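You operate a simulated robot arm through the tools that you are given. There is no shell and no other tool.

You run a simulated two-armed robot. Do the job below in one go: nothing can be reset, and whatever is moved stays where it is left.

## Task
Check lot ONE under the lamp and sort it by its shade.
Fine: stand it in the ring of the shade meter, then in the pocket marked with the reading; lamp off again. Set down upright: what you pick out.

It is judged by the outcome, as a careful person would: the job done as asked, and still so three seconds after it is handed in. It fails if anything else is knocked over, pushed out of place, dropped, spilled or broken.

## Robot
Two 7-joint arms with fingered hands on one trunk that stands fixed in place. Base frame: the origin is at the foot of the trunk, x ahead of it, y to its left, z up; the work surface is at about z = 0.9. Readings come in m, degrees, newtons and seconds.
The left shoulder is at [0.183, 0.125, 1.126], the right one opposite. With the tool pointing down near the work surface each hand reaches from about 0.58 to 0.96 m from the base axis, measured 20 degrees to its own side. Payload 3.7 kg a hand.
The TCP of each hand is the grasp point between the finger pads, 0.025 m short of the fingertips. In the tool frame z runs along the fingers and y along their closing line. The gripper opens to 0.088 m; its body begins 0.029 m behind the TCP. The gripper is a hand of 5 fingers: y runs from the thumb to the fingers, the wrist lies at [-0.013, -0.097, -0.162] in the tool frame, and closing takes about 1.5 s.
Orientation is that of the tool frame in the base frame, as [roll, pitch, yaw] about the fixed x, y, z axes, in that order (R = Rz(yaw) Ry(pitch) Rx(roll)). With the fingers straight down and the wrist toward the robot, the tool's x, y and z point along [0, 1, 0], [1, 0, 0] and [0, 0, -1] of the base frame.

## Interface
- The arms move only by the tool send_rows. It takes "left_plan", "right_plan" or both (then of equal length, played together; a hand with none holds still); each is a list of rows, each an object of numbers (a shift or turn left out is 0, a gripper value left out holds the last): "tx", "ty", "tz": the shift along the tool's x, y, z in m; "wx", "wy", "wz": the turn, a rotation vector about the tool's x, y, z in degrees. In form: [{"tx": .., "ty": .., "tz": .., "wx": .., "wy": .., "wz": ..}, ...]. A call has 1 to 20 rows; each row shifts and turns the commanded pose from where the row before left it, along the tool's axes as they then stand. "left_gripper" and "right_gripper" are, for a hand that has rows, the closure, from 0 (fully open) to 1 (shut), set as the call begins (left out, the last holds). Each row takes 0.2 s and may step no farther than 0.05 m and 8.6 degrees from the row before; otherwise, or with a gripper value out of range, the whole call is refused. Where a pose cannot be reached the arm comes as near as it can. A force on the tool above 90 N (or 10 N above the force at the start of the call, whichever is more), or a blocked arm, ends the call early, and 0.2 s more pass. Each finger travels about 0.045 m/s and halts on what it meets, pressing with about 26 N; the grip force reading is that of the motor and also rises with nothing between the fingers. The clock runs only during rows and for 0.2 s after the last one: add rows that do not move to give the fingers time. The reply holds the time, the measured pose of the TCP, the force on the tool along the base axes, the opening and the grip force, in the units named above and with some noise, with the torque about the TCP (base axes, N m) and any sound that the robot's microphone picked up, and new pictures: "views" is both (left out), scene, wrist or none (wrist: the cameras of the hands that moved).
- Cameras (640 x 400 px; columns grow to the right, rows downward): "scene" is now at [0.2739, -0.0442, 1.2739]; the picture's right is [-0.49, -0.87, 0.00], its down [-0.52, 0.29, -0.80] and it looks along [0.70, -0.39, -0.60] (base axes); focal length 214 px, centre (320, 200). "left" rides on the left gripper at [-0.059, -0.079, -0.105] in its tool frame; the picture's right is [-0.73, -0.32, 0.61], its down [0.62, -0.68, 0.38] and it looks along [0.29, 0.66, 0.70] (tool axes); focal length 234 px, centre (320, 200). "right" rides on the right gripper at [0.059, -0.079, -0.105] in its tool frame; the picture's right is [-0.73, 0.32, -0.61], its down [-0.62, -0.68, 0.38] and it looks along [-0.29, 0.66, 0.70] (tool axes); focal length 234 px, centre (320, 200). There is no depth. A picture from a camera that has moved, and an enlarged one, comes with that camera's place and axes in the base frame and with its lens. The place of the scene camera against the robot may be out by one fixed shift of up to 0.018 m in any direction.
- raise_lower(by): moves the trunk up (or, below 0, down) by that many m; the arms and the scene camera ride with it, the base frame stays. It gives what a move gives, with no picture.
- preshape(shape, hand): the hand has 5 fingers and takes this shape, open, in about a second: jaw (thumb against the fingers, like two jaws); tri (thumb and two fingers); tip (a fingertip pinch); poke (one finger out to press); point (the index stretched); flat (the hand flat); cup (the hand cupped); fist (a fist). The gripper value then closes the fingers along that shape, each until it touches; the sizes above hold for jaw. It gives what a move gives, with no picture.
- pan_tilt(pan, tilt): turns the head with the scene camera to pan (to the left, within 80 degrees either way) and tilt (down, from -29 to 69), counted from straight ahead of the robot (the tilt from the chest, where the trunk bows). It gives what a move gives, and a new picture of the scene camera.
- close_up(camera, box): a new picture of the part [left, top, right, bottom] of that camera's present view, enlarged. No time passes.
- job_done(): hands the job in; it is judged then, once.

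Nothing tells you positions but the pictures and the camera data. Unless the task says otherwise, let go and move clear before handing in.

The tools are called after ">>>" by a JSON object that holds its "api" and its "payload". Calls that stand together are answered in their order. send_rows: Moves the arms, as the interface text tells. Its arguments: {"type":"object","properties":{"left_plan":{"type":"array"},"left_gripper":{"type":"number"},"right_plan":{"type":"array"},"right_gripper":{"type":"number"},"views":{"type":"string","enum":["both","scene","wrist","none"]}},"required":[]} The other tools are called the same way: raise_lower (by) moves the trunk up or down; preshape (shape, hand) gives the hand a shape; pan_tilt (pan, tilt) turns the head that bears the scene camera; close_up (camera, box) takes an enlarged picture of a part of a camera's view; job_done () hands the job in.

At the start:

```text
time_s: 0.0
left_tcp_pos: [0.5971, -0.0144, 1.134]
left_tcp_rot: [180.0, 0.0, 90.0]
left_contact_force: [0.7, 0.3, -0.5]
left_moment: [-0.03, -0.03, 0.01]
left_width: 0.0878
left_gripper_force: 0.0
left_shape: jaw
right_tcp_pos: [0.3823, -0.4599, 1.1954]
right_tcp_rot: [-180.0, 0.0, 90.0]
right_contact_force: [0.6, 0.5, -0.5]
right_moment: [-0.03, 0.0, 0.02]
right_width: 0.0878
right_gripper_force: 0.1
right_shape: jaw
trunk travel left (down, up): [-0.15, 0.265]
head pan, tilt (commanded): [-29.1, 36.6]
```

scene: 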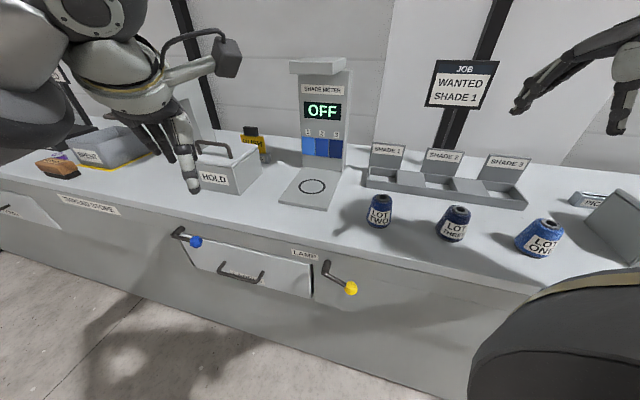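
right: 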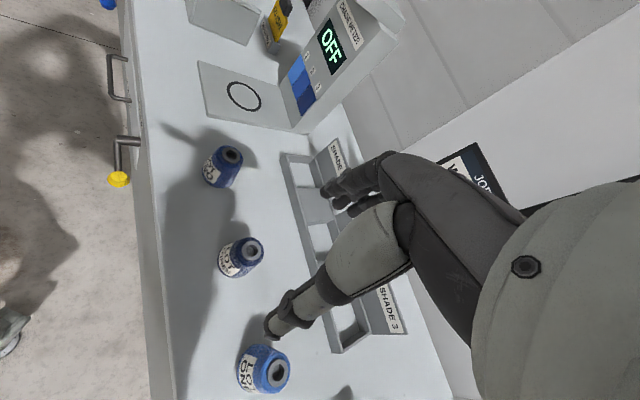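
left: 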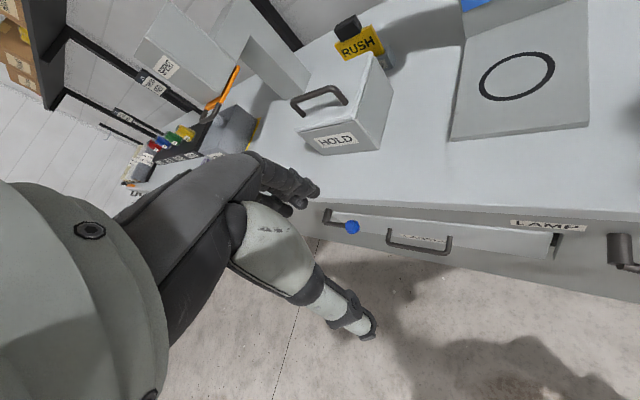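

I see a bench with a shade meter (OFF), three lots of thread cones, a tray with SHADE 1–3 pockets, a yellow-knobbed lever near the LAMP label and a blue-knobbed lever to its left. I'll take close-ups to read labels before doing anything.

>>> {"api": "close_up", "payload": {"camera": "scene", "box": [160, 210, 380, 310]}}

>>> {"api": "close_up", "payload": {"camera": "scene", "box": [350, 130, 590, 270]}}

>>> {"api": "close_up", "payload": {"camera": "scene", "box": [270, 50, 390, 220]}}

>>> {"api": "close_up", "payload": {"camera": "scene", "box": [0, 110, 290, 280]}}

>>> {"api": "close_up", "payload": {"camera": "left", "box": [310, 190, 640, 280]}}

>>> {"api": "close_up", "payload": {"camera": "right", "box": [180, 0, 440, 400]}}

```text
2.91 times, centred on (270, 260) of scene
camera zoom: at [0.2739, -0.0442, 1.2739], right [-0.49, -0.87, 0.0], down [-0.52, 0.29, -0.8], along [0.7, -0.39, -0.6], focal length 624 px, centre (466, 26)
```

zoom: 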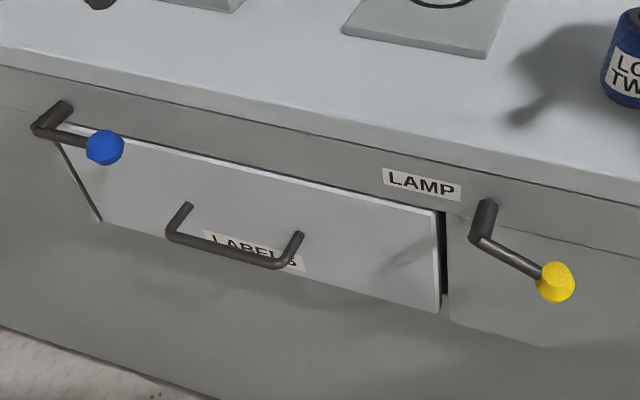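

```text
2.67 times, centred on (470, 200) of scene
camera zoom: at [0.2739, -0.0442, 1.2739], right [-0.49, -0.87, 0.0], down [-0.52, 0.29, -0.8], along [0.7, -0.39, -0.6], focal length 572 px, centre (-80, 200)
```

zoom: 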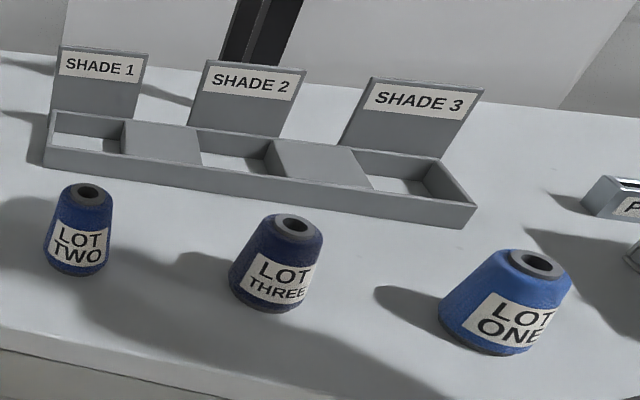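

```text
2.35 times, centred on (330, 135) of scene
camera zoom: at [0.2739, -0.0442, 1.2739], right [-0.49, -0.87, 0.0], down [-0.52, 0.29, -0.8], along [0.7, -0.39, -0.6], focal length 505 px, centre (296, 353)
```

zoom: 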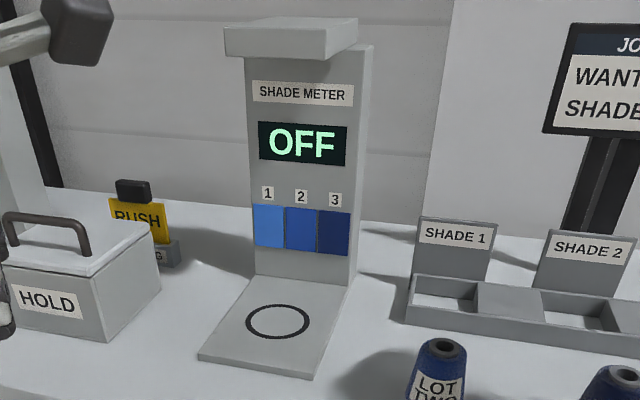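

```text
2.21 times, centred on (145, 195) of scene
camera zoom: at [0.2739, -0.0442, 1.2739], right [-0.49, -0.87, 0.0], down [-0.52, 0.29, -0.8], along [0.7, -0.39, -0.6], focal length 473 px, centre (706, 211)
```

zoom: 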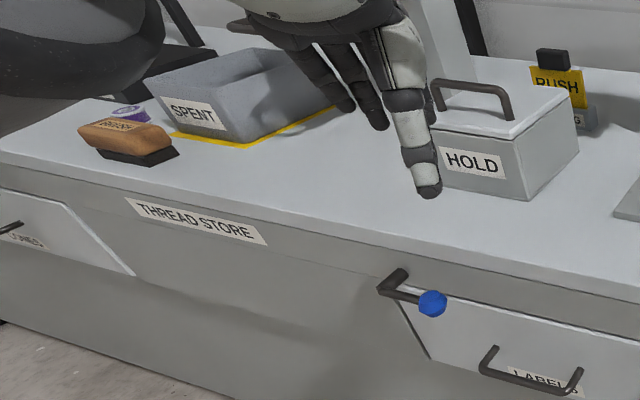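

```text
1.94 times, centred on (475, 235) of left
camera zoom: at [0.5192, -0.0742, 1.2383], right [-0.32, -0.73, -0.61], down [-0.68, 0.62, -0.38], along [0.66, 0.29, -0.7], focal length 454 px, centre (19, 132)
```

zoom: 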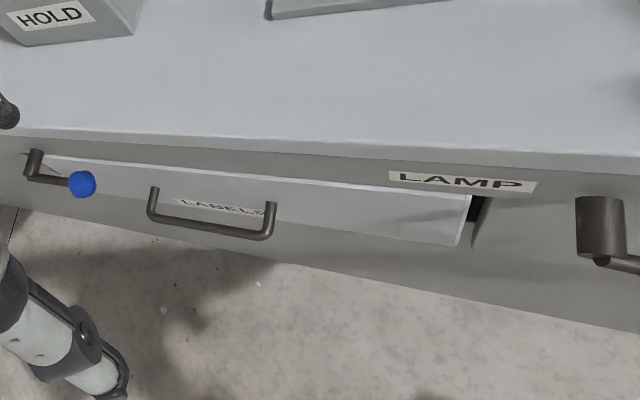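

```text
1.00 times, centred on (310, 200) of right (not enlarged: the box is as wide or as high as the picture)
camera zoom: at [0.3033, -0.4011, 1.3014], right [0.32, -0.73, 0.61], down [-0.68, -0.62, -0.38], along [0.66, -0.29, -0.7], focal length 234 px, centre (330, 200)
```

zoom: 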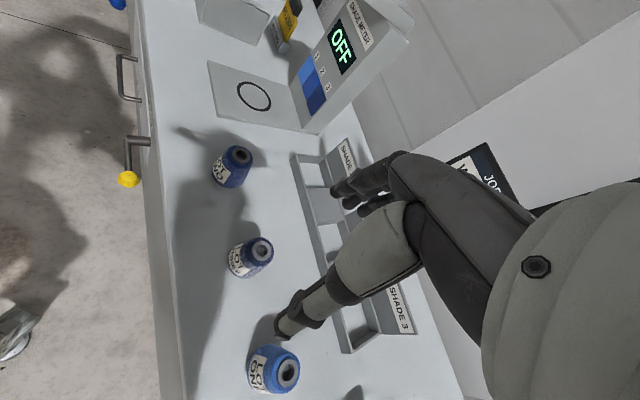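

The bench runs diagonally (front edge along about 45°), with lot ONE near (0.32, -0.61), the ring near (0.77, -0.29) and the pockets behind the lots. I'll turn the head to see the right end and the levers better.

>>> {"api": "pan_tilt", "payload": {"pan": -70, "tilt": 45}}

>>> {"api": "pan_tilt", "payload": {"pan": -45, "tilt": 60}}

>>> {"api": "close_up", "payload": {"camera": "scene", "box": [160, 100, 320, 200]}}

```text
time_s: 1.1
left_tcp_pos: [0.597, -0.0143, 1.1332]
left_tcp_rot: [-179.9, 0.0, 90.0]
left_contact_force: [0.4, 1.1, 0.1]
left_moment: [0.01, 0.0, -0.02]
left_width: 0.0879
left_gripper_force: 0.1
left_shape: jaw
right_tcp_pos: [0.3814, -0.4606, 1.1969]
right_tcp_rot: [179.9, 0.0, 90.0]
right_contact_force: [-0.1, -0.4, -1.2]
right_moment: [0.02, -0.03, -0.02]
right_width: 0.0874
right_gripper_force: 0.1
right_shape: jaw
trunk travel left (down, up): [-0.15, 0.265]
head pan, tilt (commanded): [-70.0, 45.0]
camera scene: at [0.2256, -0.0782, 1.2616], right [-0.94, -0.34, 0.0], down [-0.24, 0.66, -0.71], along [0.24, -0.66, -0.71], focal length 214 px, centre (320, 200)
```

scene: 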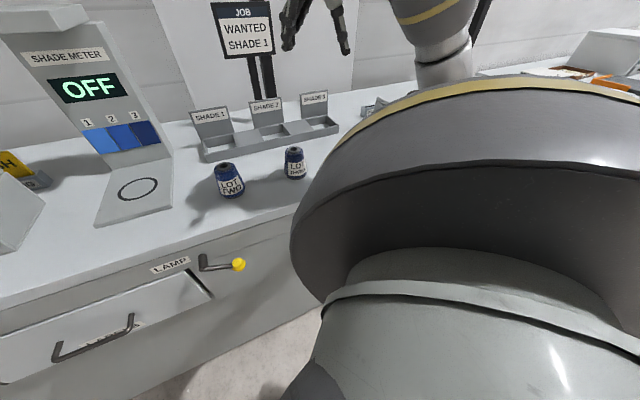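

```text
time_s: 2.0
left_tcp_pos: [0.5972, -0.0146, 1.1334]
left_tcp_rot: [180.0, 0.0, 90.0]
left_contact_force: [0.9, -0.4, -0.1]
left_moment: [0.0, 0.0, 0.03]
left_width: 0.088
left_gripper_force: 0.1
left_shape: jaw
right_tcp_pos: [0.3811, -0.4592, 1.1965]
right_tcp_rot: [180.0, -0.1, 89.9]
right_contact_force: [0.0, -0.2, -0.3]
right_moment: [0.01, -0.03, 0.0]
right_width: 0.0877
right_gripper_force: 0.2
right_shape: jaw
trunk travel left (down, up): [-0.15, 0.265]
head pan, tilt (commanded): [-45.0, 60.0]
camera scene: at [0.2448, -0.049, 1.2421], right [-0.71, -0.71, 0.0], down [-0.61, 0.61, -0.5], along [0.35, -0.35, -0.87], focal length 214 px, centre (320, 200)
```

scene: 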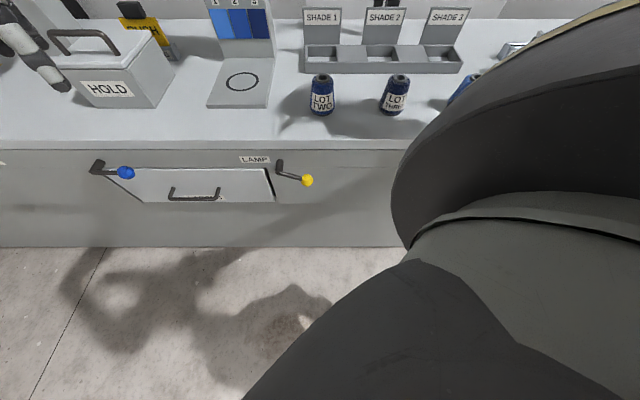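

```text
4.00 times, centred on (240, 150) of scene
camera zoom: at [0.2448, -0.049, 1.2421], right [-0.71, -0.71, 0.0], down [-0.61, 0.61, -0.5], along [0.35, -0.35, -0.87], focal length 858 px, centre (640, 400)
```

zoom: 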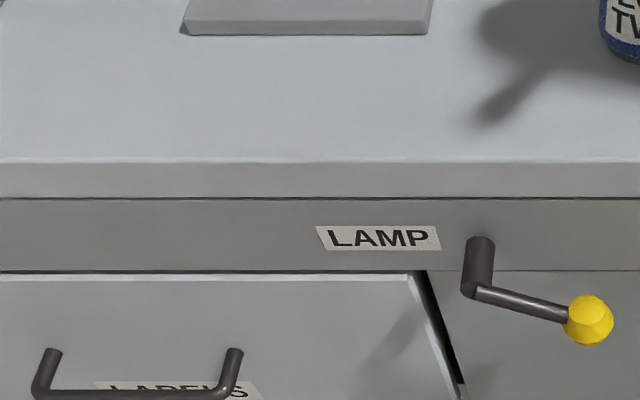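

The bench edge is square to a −45° heading, and the yellow lever sits right beside the LAMP label, with its arm pointing right and a little down. I'll bring the left hand in front of that lever, turned to face the bench, and look with its wrist camera.

>>> {"api": "send_rows", "payload": {"left_plan": [{"tx": -0.0283, "ty": -0.0217, "tz": 0.0133}, {"tx": -0.0283, "ty": -0.0217, "tz": 0.0133}, {"tx": -0.0283, "ty": -0.0217, "tz": 0.0133}, {"tx": -0.0283, "ty": -0.0217, "tz": 0.0133}, {"tx": -0.0283, "ty": -0.0217, "tz": 0.0133}, {"tx": -0.0283, "ty": -0.0217, "tz": 0.0133}, {"wz": 7.5}, {"wz": 7.5}, {"wz": 7.5}, {"wz": 7.5}, {"wz": 7.5}, {"wz": 7.5}], "views": "both"}}

```text
time_s: 4.6
left_tcp_pos: [0.4677, -0.1847, 1.0533]
left_tcp_rot: [180.0, 0.1, 44.9]
left_contact_force: [0.3, 0.3, 0.4]
left_moment: [-0.02, 0.01, -0.01]
left_width: 0.0877
left_gripper_force: 0.0
left_shape: jaw
right_tcp_pos: [0.3829, -0.4595, 1.1969]
right_tcp_rot: [-180.0, 0.0, 90.0]
right_contact_force: [-0.7, -0.8, 0.2]
right_moment: [-0.04, 0.01, 0.04]
right_width: 0.0877
right_gripper_force: 0.1
right_shape: jaw
trunk travel left (down, up): [-0.15, 0.265]
head pan, tilt (commanded): [-45.0, 60.0]
camera scene: at [0.245, -0.0488, 1.242], right [-0.71, -0.71, 0.0], down [-0.61, 0.61, -0.5], along [0.35, -0.35, -0.87], focal length 214 px, centre (320, 200)
camera left: at [0.3707, -0.1712, 1.159], right [-0.74, -0.28, -0.61], down [-0.04, 0.92, -0.38], along [0.67, -0.26, -0.7], focal length 234 px, centre (320, 200)
```

scene: 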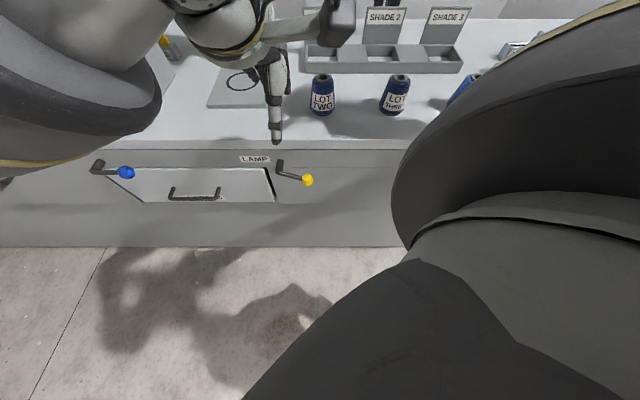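
left: 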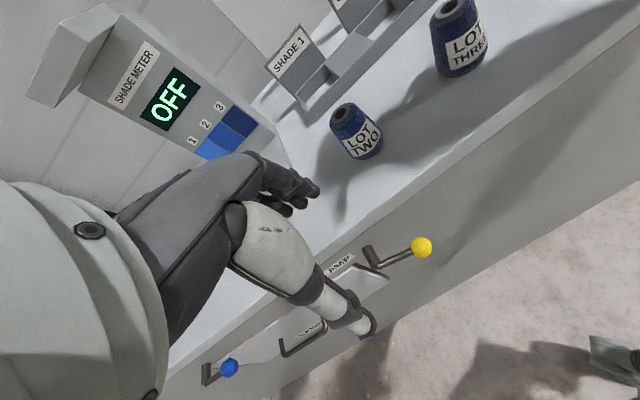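

The left hand is now facing the bench above the lever. I'll enlarge the lever in the wrist view to fix the knob's place and the lever's angle.

>>> {"api": "close_up", "payload": {"camera": "left", "box": [320, 190, 480, 290]}}

>>> {"api": "close_up", "payload": {"camera": "left", "box": [170, 300, 330, 400]}}

>>> {"api": "close_up", "payload": {"camera": "scene", "box": [70, 140, 230, 240]}}

```text
4.00 times, centred on (400, 240) of left
camera zoom: at [0.3707, -0.1712, 1.159], right [-0.74, -0.28, -0.61], down [-0.04, 0.92, -0.38], along [0.67, -0.26, -0.7], focal length 937 px, centre (0, 40)
```

zoom: 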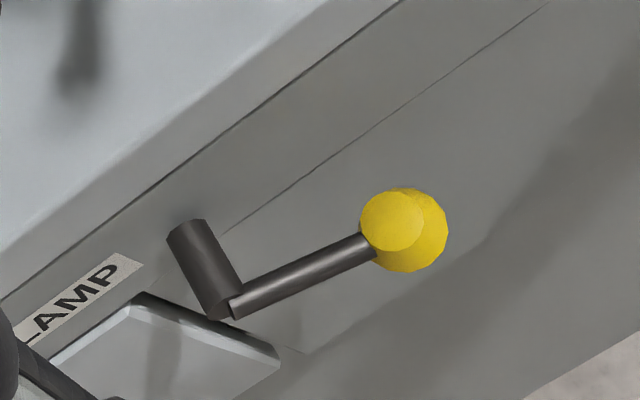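

```text
4.00 times, centred on (250, 350) of left
camera zoom: at [0.3707, -0.1712, 1.159], right [-0.74, -0.28, -0.61], down [-0.04, 0.92, -0.38], along [0.67, -0.26, -0.7], focal length 937 px, centre (600, -400)
```

zoom: 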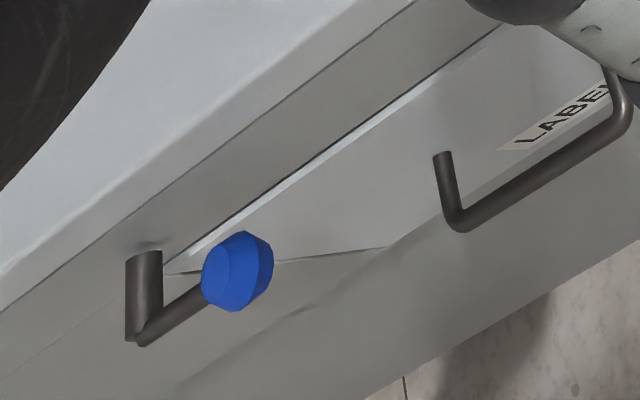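

```text
4.00 times, centred on (150, 190) of scene
camera zoom: at [0.245, -0.0488, 1.242], right [-0.71, -0.71, 0.0], down [-0.61, 0.61, -0.5], along [0.35, -0.35, -0.87], focal length 858 px, centre (1000, 240)
```

zoom: 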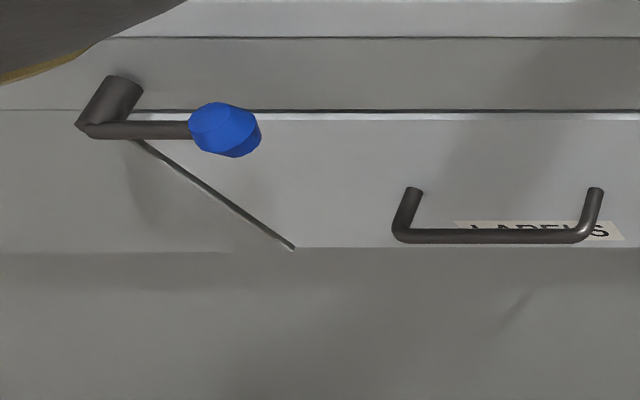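

The knob is at about (0.49, -0.24, 0.80), and the lever hangs roughly 25° below horizontal. I'll pitch the left hand so its fingers point horizontally at the bench, staying in front of the edge.

>>> {"api": "send_rows", "payload": {"left_plan": [{"wx": -8.2, "tx": -0.004}, {"wx": -8.2, "tx": -0.004}, {"wx": -8.2, "tx": -0.004}, {"wx": -8.2, "tx": -0.004}, {"wx": -8.2, "tx": -0.004}, {"wx": -8.2, "tx": -0.004}, {"wx": -8.2, "tx": -0.004}, {"wx": -8.2}, {"wx": -8.2}, {"wx": -8.2}, {}], "views": "both"}}

```text
time_s: 7.0
left_tcp_pos: [0.4482, -0.2043, 1.0531]
left_tcp_rot: [98.0, 0.0, 45.1]
left_contact_force: [-0.3, 0.9, 0.1]
left_moment: [0.01, 0.0, -0.01]
left_width: 0.0877
left_gripper_force: 0.1
left_shape: jaw
right_tcp_pos: [0.3824, -0.4587, 1.1957]
right_tcp_rot: [-180.0, 0.0, 90.0]
right_contact_force: [-0.2, 0.1, -0.1]
right_moment: [0.01, 0.01, -0.02]
right_width: 0.0879
right_gripper_force: 0.0
right_shape: jaw
trunk travel left (down, up): [-0.15, 0.265]
head pan, tilt (commanded): [-45.0, 60.0]
camera scene: at [0.2448, -0.0489, 1.2421], right [-0.71, -0.71, 0.0], down [-0.61, 0.61, -0.5], along [0.35, -0.35, -0.87], focal length 214 px, centre (320, 200)
camera left: at [0.3257, -0.1658, 0.9897], right [-0.12, -0.91, -0.4], down [0.64, 0.24, -0.73], along [0.76, -0.35, 0.55], focal length 234 px, centre (320, 200)
```

scene: 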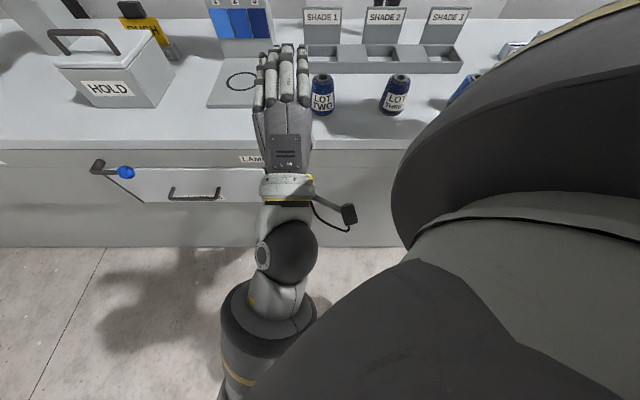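
left: 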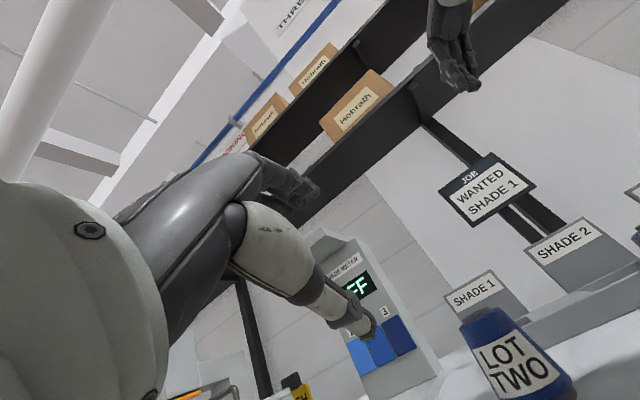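

The hand is horizontal, palm down. I'll lower it straight down in front of the bench edge to knob height, keeping a gap to the knob.

>>> {"api": "send_rows", "payload": {"left_plan": [{"ty": -0.036, "tz": 0.0036}, {"ty": -0.036, "tz": 0.0036}, {"ty": -0.036, "tz": 0.0036}, {"ty": -0.036, "tz": 0.0036}, {"ty": -0.036, "tz": 0.0036}, {"ty": -0.036, "tz": 0.0036}, {"ty": -0.036, "tz": 0.0036}, {}], "views": "both"}}

```text
time_s: 8.8
left_tcp_pos: [0.4372, -0.1969, 0.7963]
left_tcp_rot: [98.1, 0.1, 44.9]
left_contact_force: [-0.1, -0.1, -0.5]
left_moment: [-0.03, 0.0, -0.02]
left_width: 0.0877
left_gripper_force: 0.1
left_shape: jaw
right_tcp_pos: [0.3821, -0.4587, 1.1954]
right_tcp_rot: [180.0, 0.0, 90.0]
right_contact_force: [-0.3, -0.7, -0.7]
right_moment: [0.01, -0.01, -0.04]
right_width: 0.0877
right_gripper_force: 0.1
right_shape: jaw
trunk travel left (down, up): [-0.15, 0.265]
head pan, tilt (commanded): [-45.0, 60.0]
camera scene: at [0.2448, -0.0488, 1.2421], right [-0.71, -0.71, 0.0], down [-0.61, 0.61, -0.5], along [0.35, -0.35, -0.87], focal length 214 px, centre (320, 200)
camera left: at [0.3157, -0.159, 0.7325], right [-0.12, -0.91, -0.4], down [0.64, 0.24, -0.73], along [0.76, -0.35, 0.55], focal length 234 px, centre (320, 200)
```

scene: 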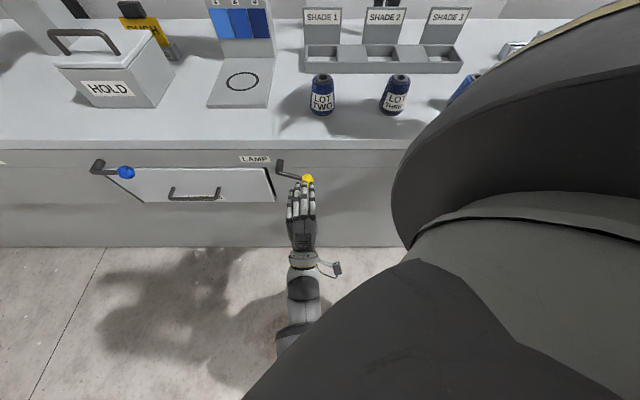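
left: 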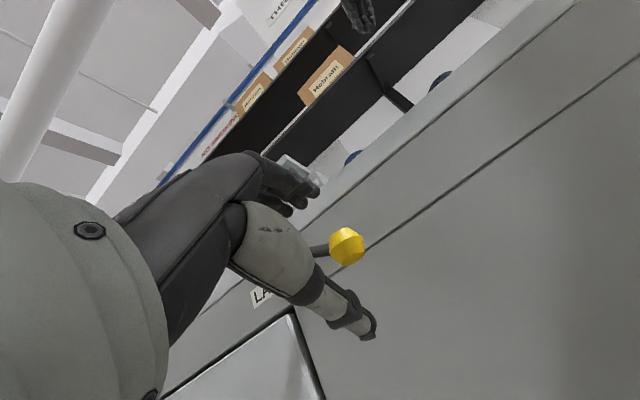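

The knob sits between the open fingers and thumb, at about d=0.515 m out and z=0.805. I'll move the hand forward so the knob lies inside the grip, and then look.

>>> {"api": "send_rows", "payload": {"left_plan": [{"tx": 0.002, "ty": 0.0082, "tz": 0.0161}, {"tx": 0.002, "ty": 0.0082, "tz": 0.0161}, {"tz": 0.0161}, {}], "views": "both"}}

>>> {"api": "close_up", "payload": {"camera": "left", "box": [200, 140, 440, 360]}}

>>> {"api": "close_up", "payload": {"camera": "scene", "box": [220, 130, 380, 230]}}

```text
time_s: 9.8
left_tcp_pos: [0.4779, -0.2294, 0.8078]
left_tcp_rot: [98.0, 0.0, 44.9]
left_contact_force: [-0.6, 0.3, -0.2]
left_moment: [0.02, 0.03, 0.02]
left_width: 0.0877
left_gripper_force: 0.1
left_shape: jaw
right_tcp_pos: [0.3824, -0.4596, 1.1955]
right_tcp_rot: [-179.9, 0.0, 90.0]
right_contact_force: [-1.1, 0.4, 0.4]
right_moment: [0.0, -0.02, 0.04]
right_width: 0.0878
right_gripper_force: 0.2
right_shape: jaw
trunk travel left (down, up): [-0.15, 0.265]
head pan, tilt (commanded): [-45.0, 60.0]
camera scene: at [0.2448, -0.049, 1.2421], right [-0.71, -0.71, 0.0], down [-0.61, 0.61, -0.5], along [0.35, -0.35, -0.87], focal length 214 px, centre (320, 200)
camera left: at [0.3557, -0.1911, 0.7449], right [-0.12, -0.91, -0.4], down [0.64, 0.24, -0.73], along [0.76, -0.35, 0.55], focal length 234 px, centre (320, 200)
```

scene: 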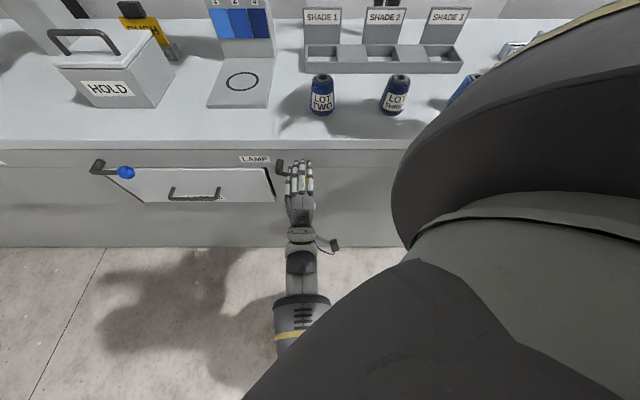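
left: 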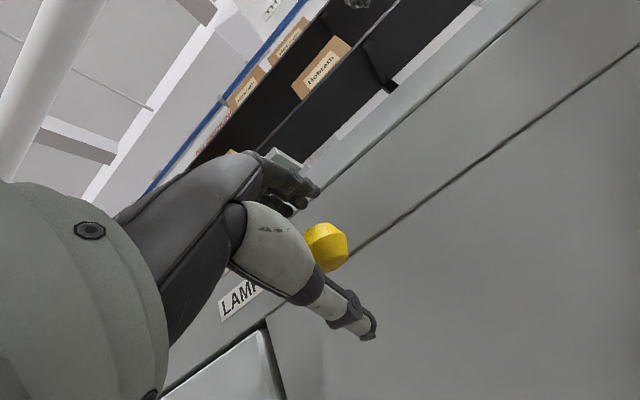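

```text
1.82 times, centred on (320, 250) of left
camera zoom: at [0.3557, -0.1911, 0.7449], right [-0.12, -0.91, -0.4], down [0.64, 0.24, -0.73], along [0.76, -0.35, 0.55], focal length 426 px, centre (320, 109)
```

zoom: 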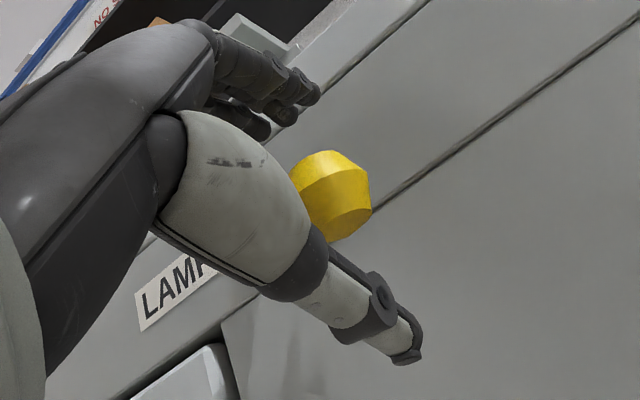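

```text
4.00 times, centred on (300, 180) of scene
camera zoom: at [0.2448, -0.049, 1.2421], right [-0.71, -0.71, 0.0], down [-0.61, 0.61, -0.5], along [0.35, -0.35, -0.87], focal length 858 px, centre (400, 280)
```

zoom: 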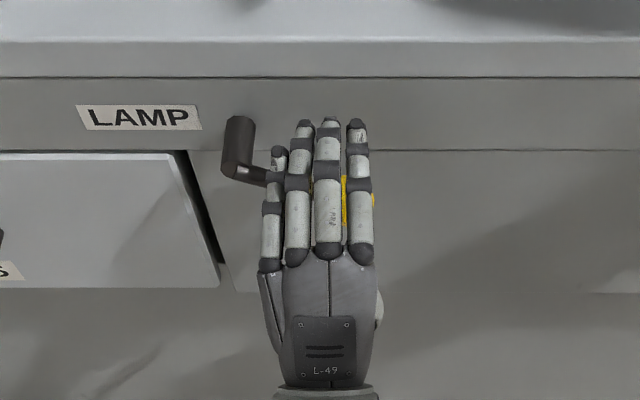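

The knob is between the index/middle fingers and the thumb. I'll close the hand partly around it, leaving some slack, and check.

>>> {"api": "send_rows", "payload": {"left_plan": [{}, {}, {}, {}, {}], "left_gripper": 0.5, "views": "both"}}

>>> {"api": "close_up", "payload": {"camera": "left", "box": [200, 140, 440, 360]}}

>>> {"api": "close_up", "payload": {"camera": "scene", "box": [220, 130, 380, 230]}}

```text
time_s: 11.0
left_tcp_pos: [0.4775, -0.2298, 0.809]
left_tcp_rot: [98.0, 0.0, 45.0]
left_contact_force: [0.3, -0.4, 0.1]
left_moment: [0.03, 0.0, -0.01]
left_width: 0.0443
left_gripper_force: 0.0
left_shape: jaw
right_tcp_pos: [0.3825, -0.4579, 1.1967]
right_tcp_rot: [179.9, 0.0, 90.0]
right_contact_force: [-0.5, 0.5, 0.7]
right_moment: [0.02, 0.0, -0.02]
right_width: 0.0878
right_gripper_force: 0.0
right_shape: jaw
trunk travel left (down, up): [-0.15, 0.265]
head pan, tilt (commanded): [-45.0, 60.0]
camera scene: at [0.2448, -0.0489, 1.2421], right [-0.71, -0.71, 0.0], down [-0.61, 0.61, -0.5], along [0.35, -0.35, -0.87], focal length 214 px, centre (320, 200)
camera left: at [0.3557, -0.191, 0.745], right [-0.12, -0.91, -0.4], down [0.64, 0.24, -0.73], along [0.76, -0.35, 0.55], focal length 234 px, centre (320, 200)
```

scene: 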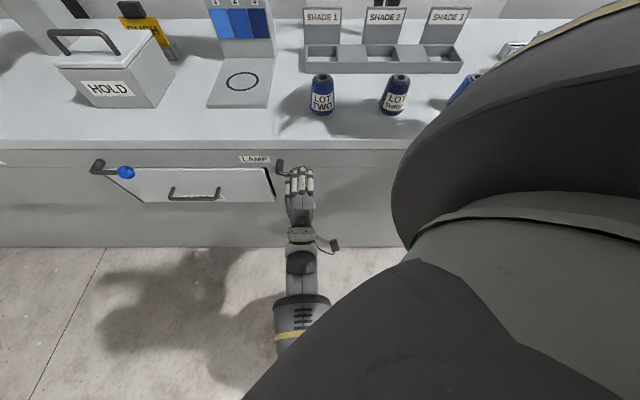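
left: 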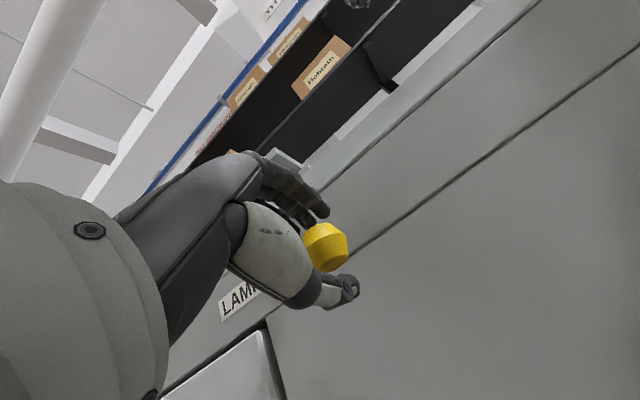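

```text
1.82 times, centred on (320, 250) of left
camera zoom: at [0.3557, -0.191, 0.745], right [-0.12, -0.91, -0.4], down [0.64, 0.24, -0.73], along [0.76, -0.35, 0.55], focal length 426 px, centre (320, 109)
```

zoom: 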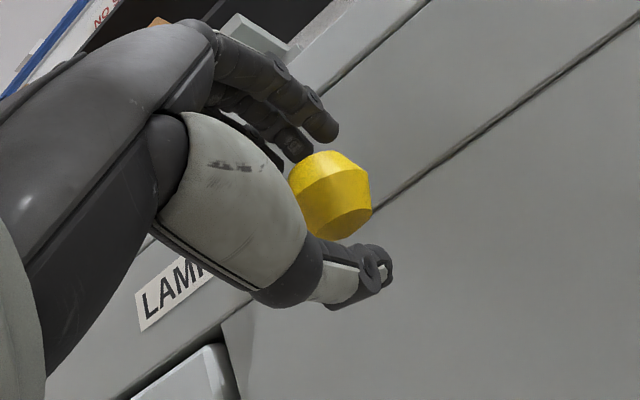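

```text
4.00 times, centred on (300, 180) of scene
camera zoom: at [0.2448, -0.0489, 1.2421], right [-0.71, -0.71, 0.0], down [-0.61, 0.61, -0.5], along [0.35, -0.35, -0.87], focal length 858 px, centre (400, 280)
```

zoom: 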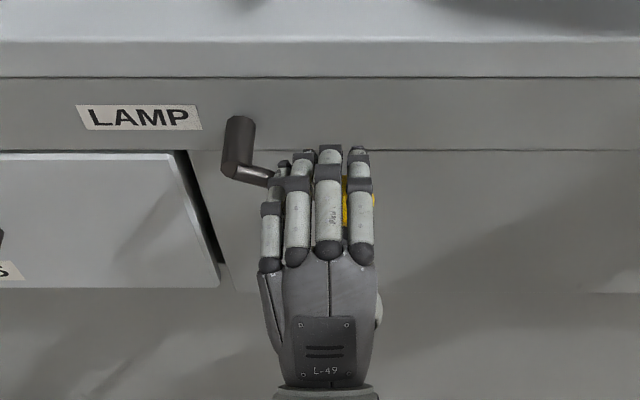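

The knob is caged with no contact yet. I'll tilt the head up so the meter display is also in view, and then lift the lever gently.

>>> {"api": "pan_tilt", "payload": {"pan": -40, "tilt": 45}}

>>> {"api": "send_rows", "payload": {"left_plan": [{"ty": 0.0099, "tz": -0.0014}, {"ty": 0.0099, "tz": -0.0014}, {"ty": 0.0099, "tz": -0.0014}, {}], "views": "both"}}

```text
time_s: 11.7
left_tcp_pos: [0.4781, -0.2285, 0.8092]
left_tcp_rot: [98.0, 0.0, 45.0]
left_contact_force: [-0.5, 0.4, 0.8]
left_moment: [0.03, -0.02, 0.0]
left_width: 0.0445
left_gripper_force: 0.0
left_shape: jaw
right_tcp_pos: [0.3827, -0.458, 1.1956]
right_tcp_rot: [180.0, 0.0, 90.0]
right_contact_force: [0.8, 0.3, 0.0]
right_moment: [0.0, 0.0, 0.01]
right_width: 0.0876
right_gripper_force: 0.1
right_shape: jaw
trunk travel left (down, up): [-0.15, 0.265]
head pan, tilt (commanded): [-40.0, 45.0]
camera scene: at [0.26, -0.0541, 1.2615], right [-0.64, -0.77, 0.0], down [-0.54, 0.46, -0.71], along [0.54, -0.45, -0.71], focal length 214 px, centre (320, 200)
```

scene: 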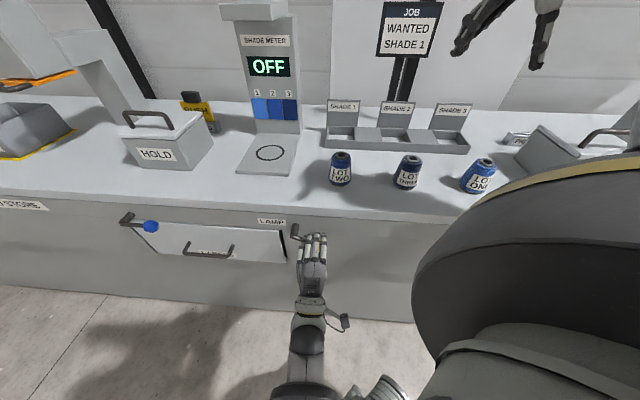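

```text
time_s: 12.7
left_tcp_pos: [0.4788, -0.2314, 0.8407]
left_tcp_rot: [97.9, 0.0, 44.9]
left_contact_force: [-0.5, -0.5, -1.9]
left_moment: [0.02, 0.03, -0.02]
left_width: 0.0469
left_gripper_force: 0.1
left_shape: jaw
right_tcp_pos: [0.3821, -0.4602, 1.196]
right_tcp_rot: [180.0, 0.0, 89.9]
right_contact_force: [0.2, 0.6, 0.0]
right_moment: [-0.02, 0.0, 0.01]
right_width: 0.0881
right_gripper_force: 0.0
right_shape: jaw
trunk travel left (down, up): [-0.15, 0.265]
head pan, tilt (commanded): [-40.0, 45.0]
camera scene: at [0.2601, -0.0541, 1.2615], right [-0.64, -0.77, 0.0], down [-0.54, 0.45, -0.71], along [0.54, -0.45, -0.71], focal length 214 px, centre (320, 200)
camera left: at [0.3571, -0.1915, 0.7774], right [-0.12, -0.91, -0.4], down [0.64, 0.24, -0.73], along [0.76, -0.35, 0.55], focal length 234 px, centre (320, 200)
```

scene: 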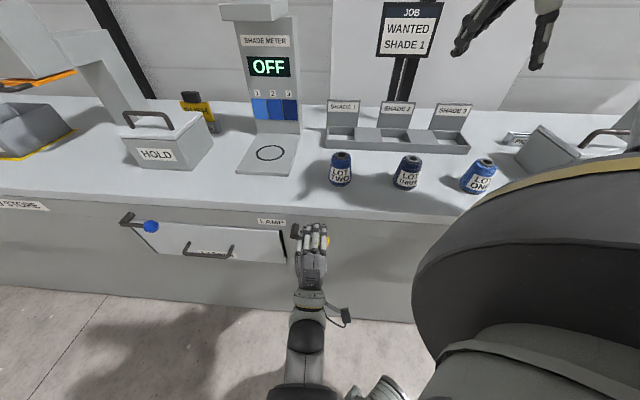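
left: 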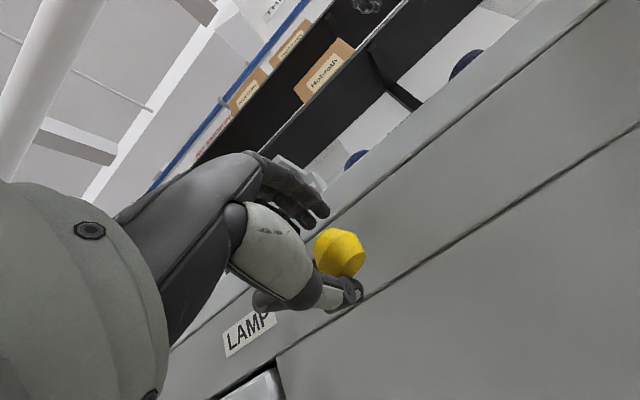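

The lever moves up easily with the thumb under the knob, and it is now about horizontal; the meter still reads OFF. I'll carry on lifting.

>>> {"api": "send_rows", "payload": {"left_plan": [{"tx": -0.004, "ty": 0.0099, "tz": -0.0014}, {"ty": 0.0099, "tz": -0.0014}, {"ty": 0.0099, "tz": -0.0014}, {}], "views": "both"}}

```text
time_s: 13.7
left_tcp_pos: [0.4759, -0.2323, 0.8718]
left_tcp_rot: [98.0, 0.0, 45.1]
left_contact_force: [0.6, 0.2, -1.4]
left_moment: [-0.05, -0.01, 0.0]
left_width: 0.0457
left_gripper_force: 0.1
left_shape: jaw
right_tcp_pos: [0.3821, -0.4587, 1.1963]
right_tcp_rot: [180.0, 0.0, 89.9]
right_contact_force: [0.0, -0.4, 0.4]
right_moment: [-0.01, 0.01, 0.02]
right_width: 0.0877
right_gripper_force: 0.0
right_shape: jaw
trunk travel left (down, up): [-0.15, 0.265]
head pan, tilt (commanded): [-40.0, 45.0]
camera scene: at [0.2601, -0.0542, 1.2615], right [-0.64, -0.77, 0.0], down [-0.54, 0.45, -0.71], along [0.54, -0.45, -0.71], focal length 214 px, centre (320, 200)
camera left: at [0.3539, -0.1936, 0.8075], right [-0.12, -0.91, -0.4], down [0.64, 0.24, -0.73], along [0.76, -0.35, 0.55], focal length 234 px, centre (320, 200)
```

scene: 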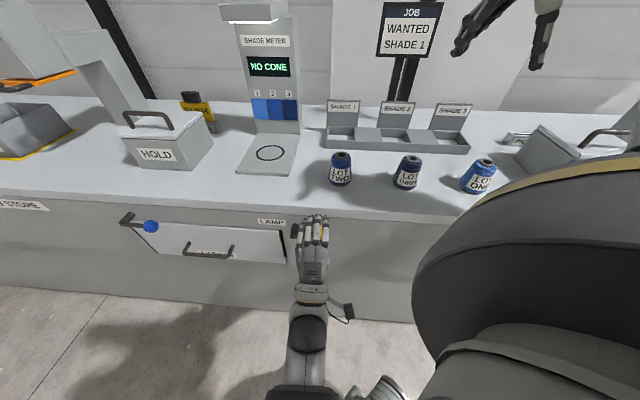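
left: 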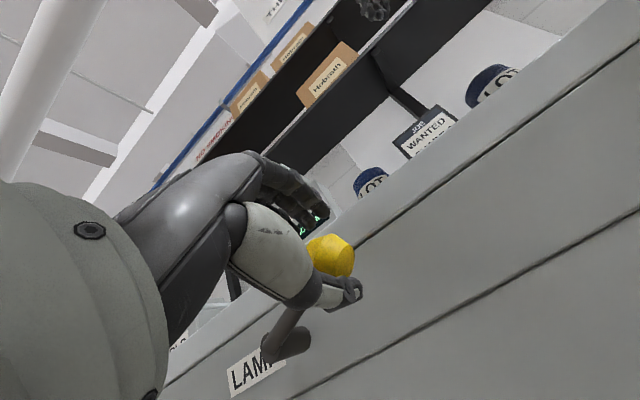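

The meter now reads NO CONE, so the yellow lever is the lamp's. I'll nudge it a little further so that it stays on, then back off and check that it holds.

>>> {"api": "send_rows", "payload": {"left_plan": [{"ty": 0.0069, "tz": -0.001}, {"ty": 0.0069, "tz": -0.001}, {}], "views": "both"}}

```text
time_s: 14.5
left_tcp_pos: [0.4758, -0.2338, 0.8842]
left_tcp_rot: [98.2, 0.0, 45.0]
left_contact_force: [1.6, -0.6, -5.9]
left_moment: [0.04, 0.03, 0.02]
left_width: 0.0507
left_gripper_force: 0.1
left_shape: jaw
right_tcp_pos: [0.3836, -0.4598, 1.1956]
right_tcp_rot: [180.0, 0.0, 90.0]
right_contact_force: [0.0, 0.2, 0.4]
right_moment: [0.03, 0.0, -0.02]
right_width: 0.0878
right_gripper_force: 0.1
right_shape: jaw
trunk travel left (down, up): [-0.15, 0.265]
head pan, tilt (commanded): [-40.0, 45.0]
camera scene: at [0.2605, -0.0544, 1.2613], right [-0.64, -0.77, 0.0], down [-0.54, 0.45, -0.71], along [0.54, -0.45, -0.71], focal length 214 px, centre (320, 200)
camera left: at [0.3538, -0.1942, 0.8198], right [-0.12, -0.91, -0.41], down [0.64, 0.24, -0.73], along [0.76, -0.35, 0.55], focal length 234 px, centre (320, 200)
```

scene: 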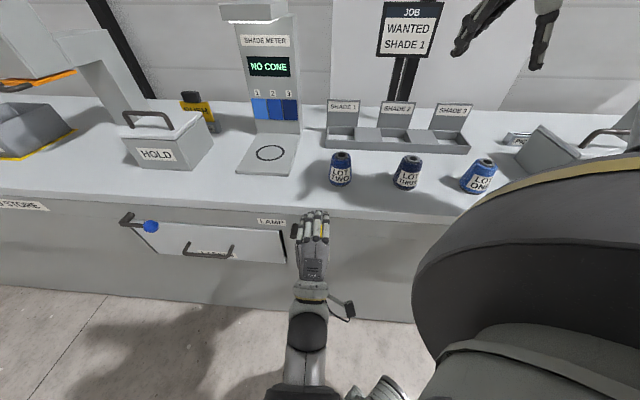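
left: 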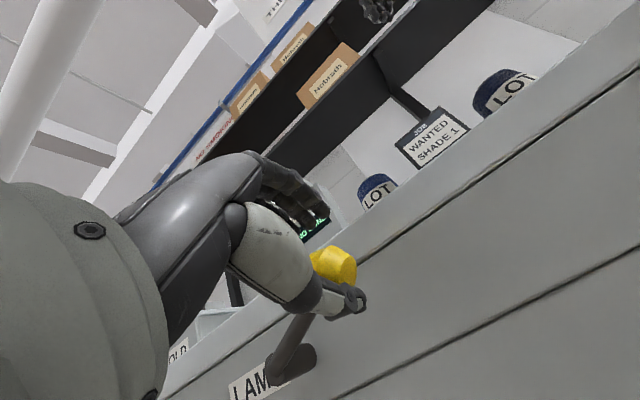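

There's a bit more resistance and the lamp is still on. I'll ease off, open the hand and withdraw straight back from the knob.

>>> {"api": "send_rows", "payload": {"left_plan": [{"ty": -0.006, "tz": 0.0009}, {"ty": -0.006, "tz": 0.0009}, {}, {}], "left_gripper": 0.25, "views": "wrist"}}

>>> {"api": "send_rows", "payload": {"left_plan": [{"tz": -0.02}, {"tz": -0.025}, {"tz": -0.025}, {}], "views": "both"}}

>>> {"api": "close_up", "payload": {"camera": "scene", "box": [230, 40, 310, 90]}}

```text
time_s: 15.5
left_tcp_pos: [0.4761, -0.2329, 0.8733]
left_tcp_rot: [98.0, 0.0, 45.0]
left_contact_force: [0.4, 0.3, 0.2]
left_moment: [-0.04, -0.01, -0.01]
left_width: 0.0656
left_gripper_force: 0.0
left_shape: jaw
right_tcp_pos: [0.3811, -0.4593, 1.1959]
right_tcp_rot: [-179.9, 0.0, 89.9]
right_contact_force: [0.7, -0.1, 0.1]
right_moment: [0.02, 0.01, 0.0]
right_width: 0.0878
right_gripper_force: 0.0
right_shape: jaw
trunk travel left (down, up): [-0.15, 0.265]
head pan, tilt (commanded): [-40.0, 45.0]
camera left: at [0.3539, -0.1938, 0.8087], right [-0.12, -0.91, -0.4], down [0.64, 0.24, -0.73], along [0.76, -0.35, 0.55], focal length 234 px, centre (320, 200)
```

left: 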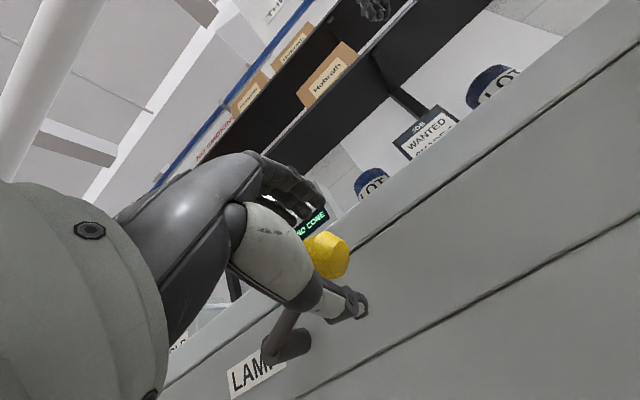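

```text
time_s: 16.5
left_tcp_pos: [0.4273, -0.1834, 0.8802]
left_tcp_rot: [98.1, 0.0, 45.1]
left_contact_force: [0.0, 0.8, -0.2]
left_moment: [-0.01, 0.01, -0.01]
left_width: 0.0657
left_gripper_force: 0.0
left_shape: jaw
right_tcp_pos: [0.3819, -0.459, 1.196]
right_tcp_rot: [180.0, 0.1, 90.0]
right_contact_force: [1.0, 0.5, 0.7]
right_moment: [-0.04, 0.02, -0.02]
right_width: 0.0876
right_gripper_force: 0.0
right_shape: jaw
trunk travel left (down, up): [-0.15, 0.265]
head pan, tilt (commanded): [-40.0, 45.0]
camera scene: at [0.26, -0.054, 1.2615], right [-0.64, -0.77, 0.0], down [-0.54, 0.45, -0.71], along [0.54, -0.45, -0.71], focal length 214 px, centre (320, 200)
camera left: at [0.3051, -0.1448, 0.8175], right [-0.12, -0.91, -0.4], down [0.64, 0.24, -0.73], along [0.76, -0.35, 0.55], focal length 234 px, centre (320, 200)
```

scene: 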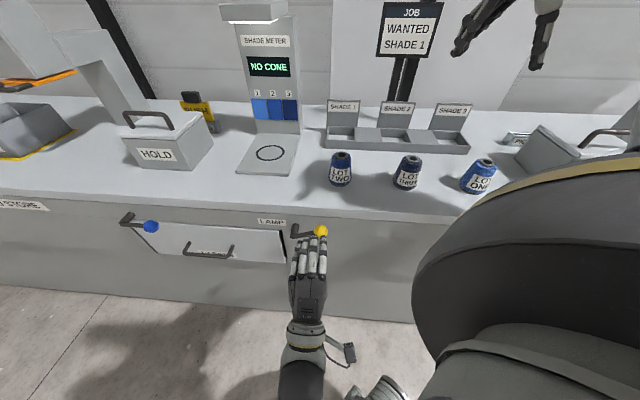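
left: 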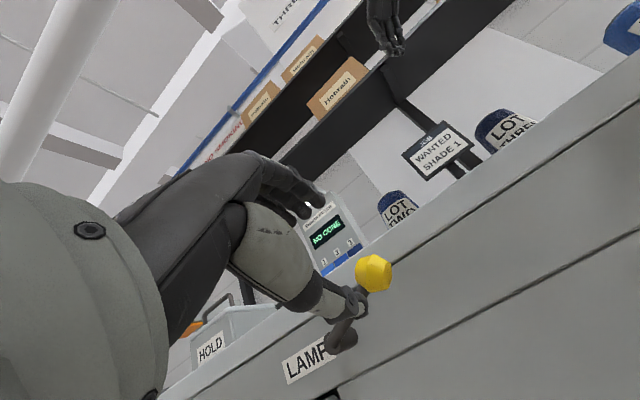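

```text
8.00 times, centred on (270, 65) of scene
camera zoom: at [0.26, -0.054, 1.2615], right [-0.64, -0.77, 0.0], down [-0.54, 0.45, -0.71], along [0.54, -0.45, -0.71], focal length 1716 px, centre (720, 1280)
```

zoom: 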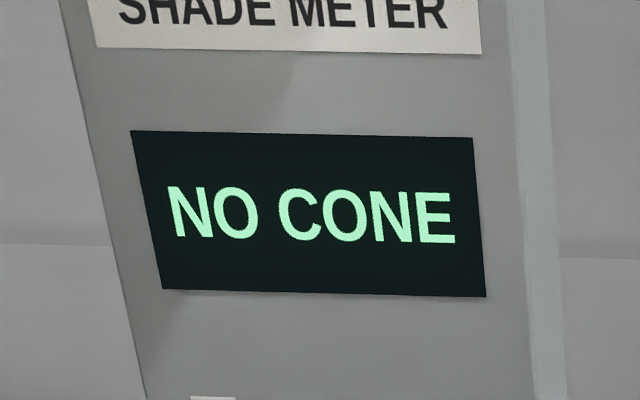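

The lamp stays on with the lever released. Now I'll move the left hand up and off to the left, out of the right arm's way.

>>> {"api": "send_rows", "payload": {"left_plan": [{"ty": 0.04, "tz": -0.006}, {"ty": 0.04, "tz": -0.006}, {"ty": 0.04, "tz": -0.006}, {"ty": 0.04, "tz": -0.006}, {"ty": 0.04, "tz": -0.006}, {"tx": 0.043}, {"tx": 0.043}, {"tx": 0.043}, {"tx": 0.043}, {"tx": 0.043}, {"tx": 0.043}, {"tx": 0.043, "tz": -0.02}, {"tz": -0.03}, {}], "views": "scene"}}

>>> {"api": "pan_tilt", "payload": {"pan": -55, "tilt": 40}}

>>> {"api": "close_up", "payload": {"camera": "scene", "box": [240, 90, 400, 190]}}

```text
time_s: 19.5
left_tcp_pos: [0.6056, 0.0677, 1.0901]
left_tcp_rot: [97.9, 0.0, 45.0]
left_contact_force: [-0.3, -1.0, -0.5]
left_moment: [0.01, 0.05, 0.0]
left_width: 0.0658
left_gripper_force: 0.0
left_shape: jaw
right_tcp_pos: [0.3833, -0.4591, 1.1963]
right_tcp_rot: [179.9, 0.0, 89.9]
right_contact_force: [0.9, 0.5, -0.2]
right_moment: [-0.02, -0.04, 0.03]
right_width: 0.0879
right_gripper_force: 0.0
right_shape: jaw
trunk travel left (down, up): [-0.15, 0.265]
head pan, tilt (commanded): [-40.0, 45.0]
camera scene: at [0.2602, -0.0541, 1.2614], right [-0.64, -0.77, 0.0], down [-0.54, 0.45, -0.71], along [0.54, -0.45, -0.71], focal length 214 px, centre (320, 200)
```

scene: 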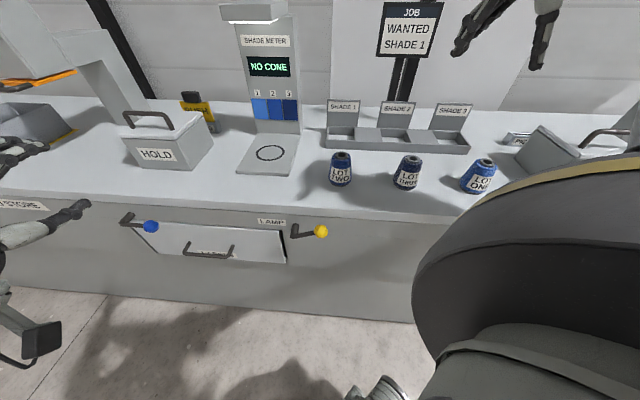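

```text
time_s: 20.3
left_tcp_pos: [0.6047, 0.0666, 1.0905]
left_tcp_rot: [97.9, 0.0, 45.0]
left_contact_force: [-0.8, 0.5, -0.2]
left_moment: [0.03, 0.03, 0.0]
left_width: 0.0658
left_gripper_force: 0.1
left_shape: jaw
right_tcp_pos: [0.3813, -0.4588, 1.1963]
right_tcp_rot: [179.9, -0.1, 90.0]
right_contact_force: [-0.2, -0.7, -1.2]
right_moment: [0.01, 0.05, 0.0]
right_width: 0.0877
right_gripper_force: 0.0
right_shape: jaw
trunk travel left (down, up): [-0.15, 0.265]
head pan, tilt (commanded): [-55.0, 40.0]
camera scene: at [0.2465, -0.0714, 1.2688], right [-0.82, -0.57, 0.0], down [-0.37, 0.53, -0.77], along [0.44, -0.63, -0.64], focal length 214 px, centre (320, 200)
```

scene: 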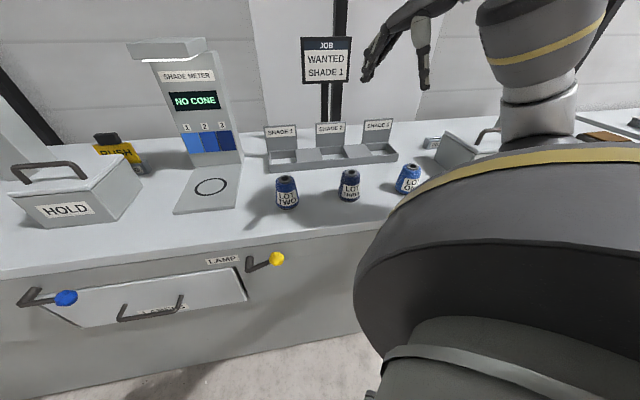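

```text
4.00 times, centred on (320, 140) of scene
camera zoom: at [0.2465, -0.0714, 1.2688], right [-0.82, -0.57, 0.0], down [-0.37, 0.53, -0.77], along [0.44, -0.63, -0.64], focal length 858 px, centre (320, 440)
```

zoom: 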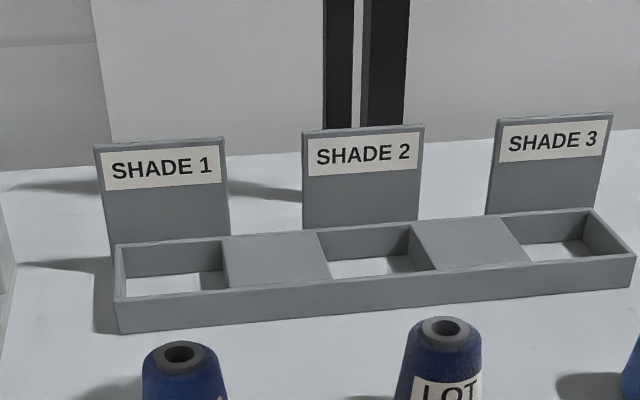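

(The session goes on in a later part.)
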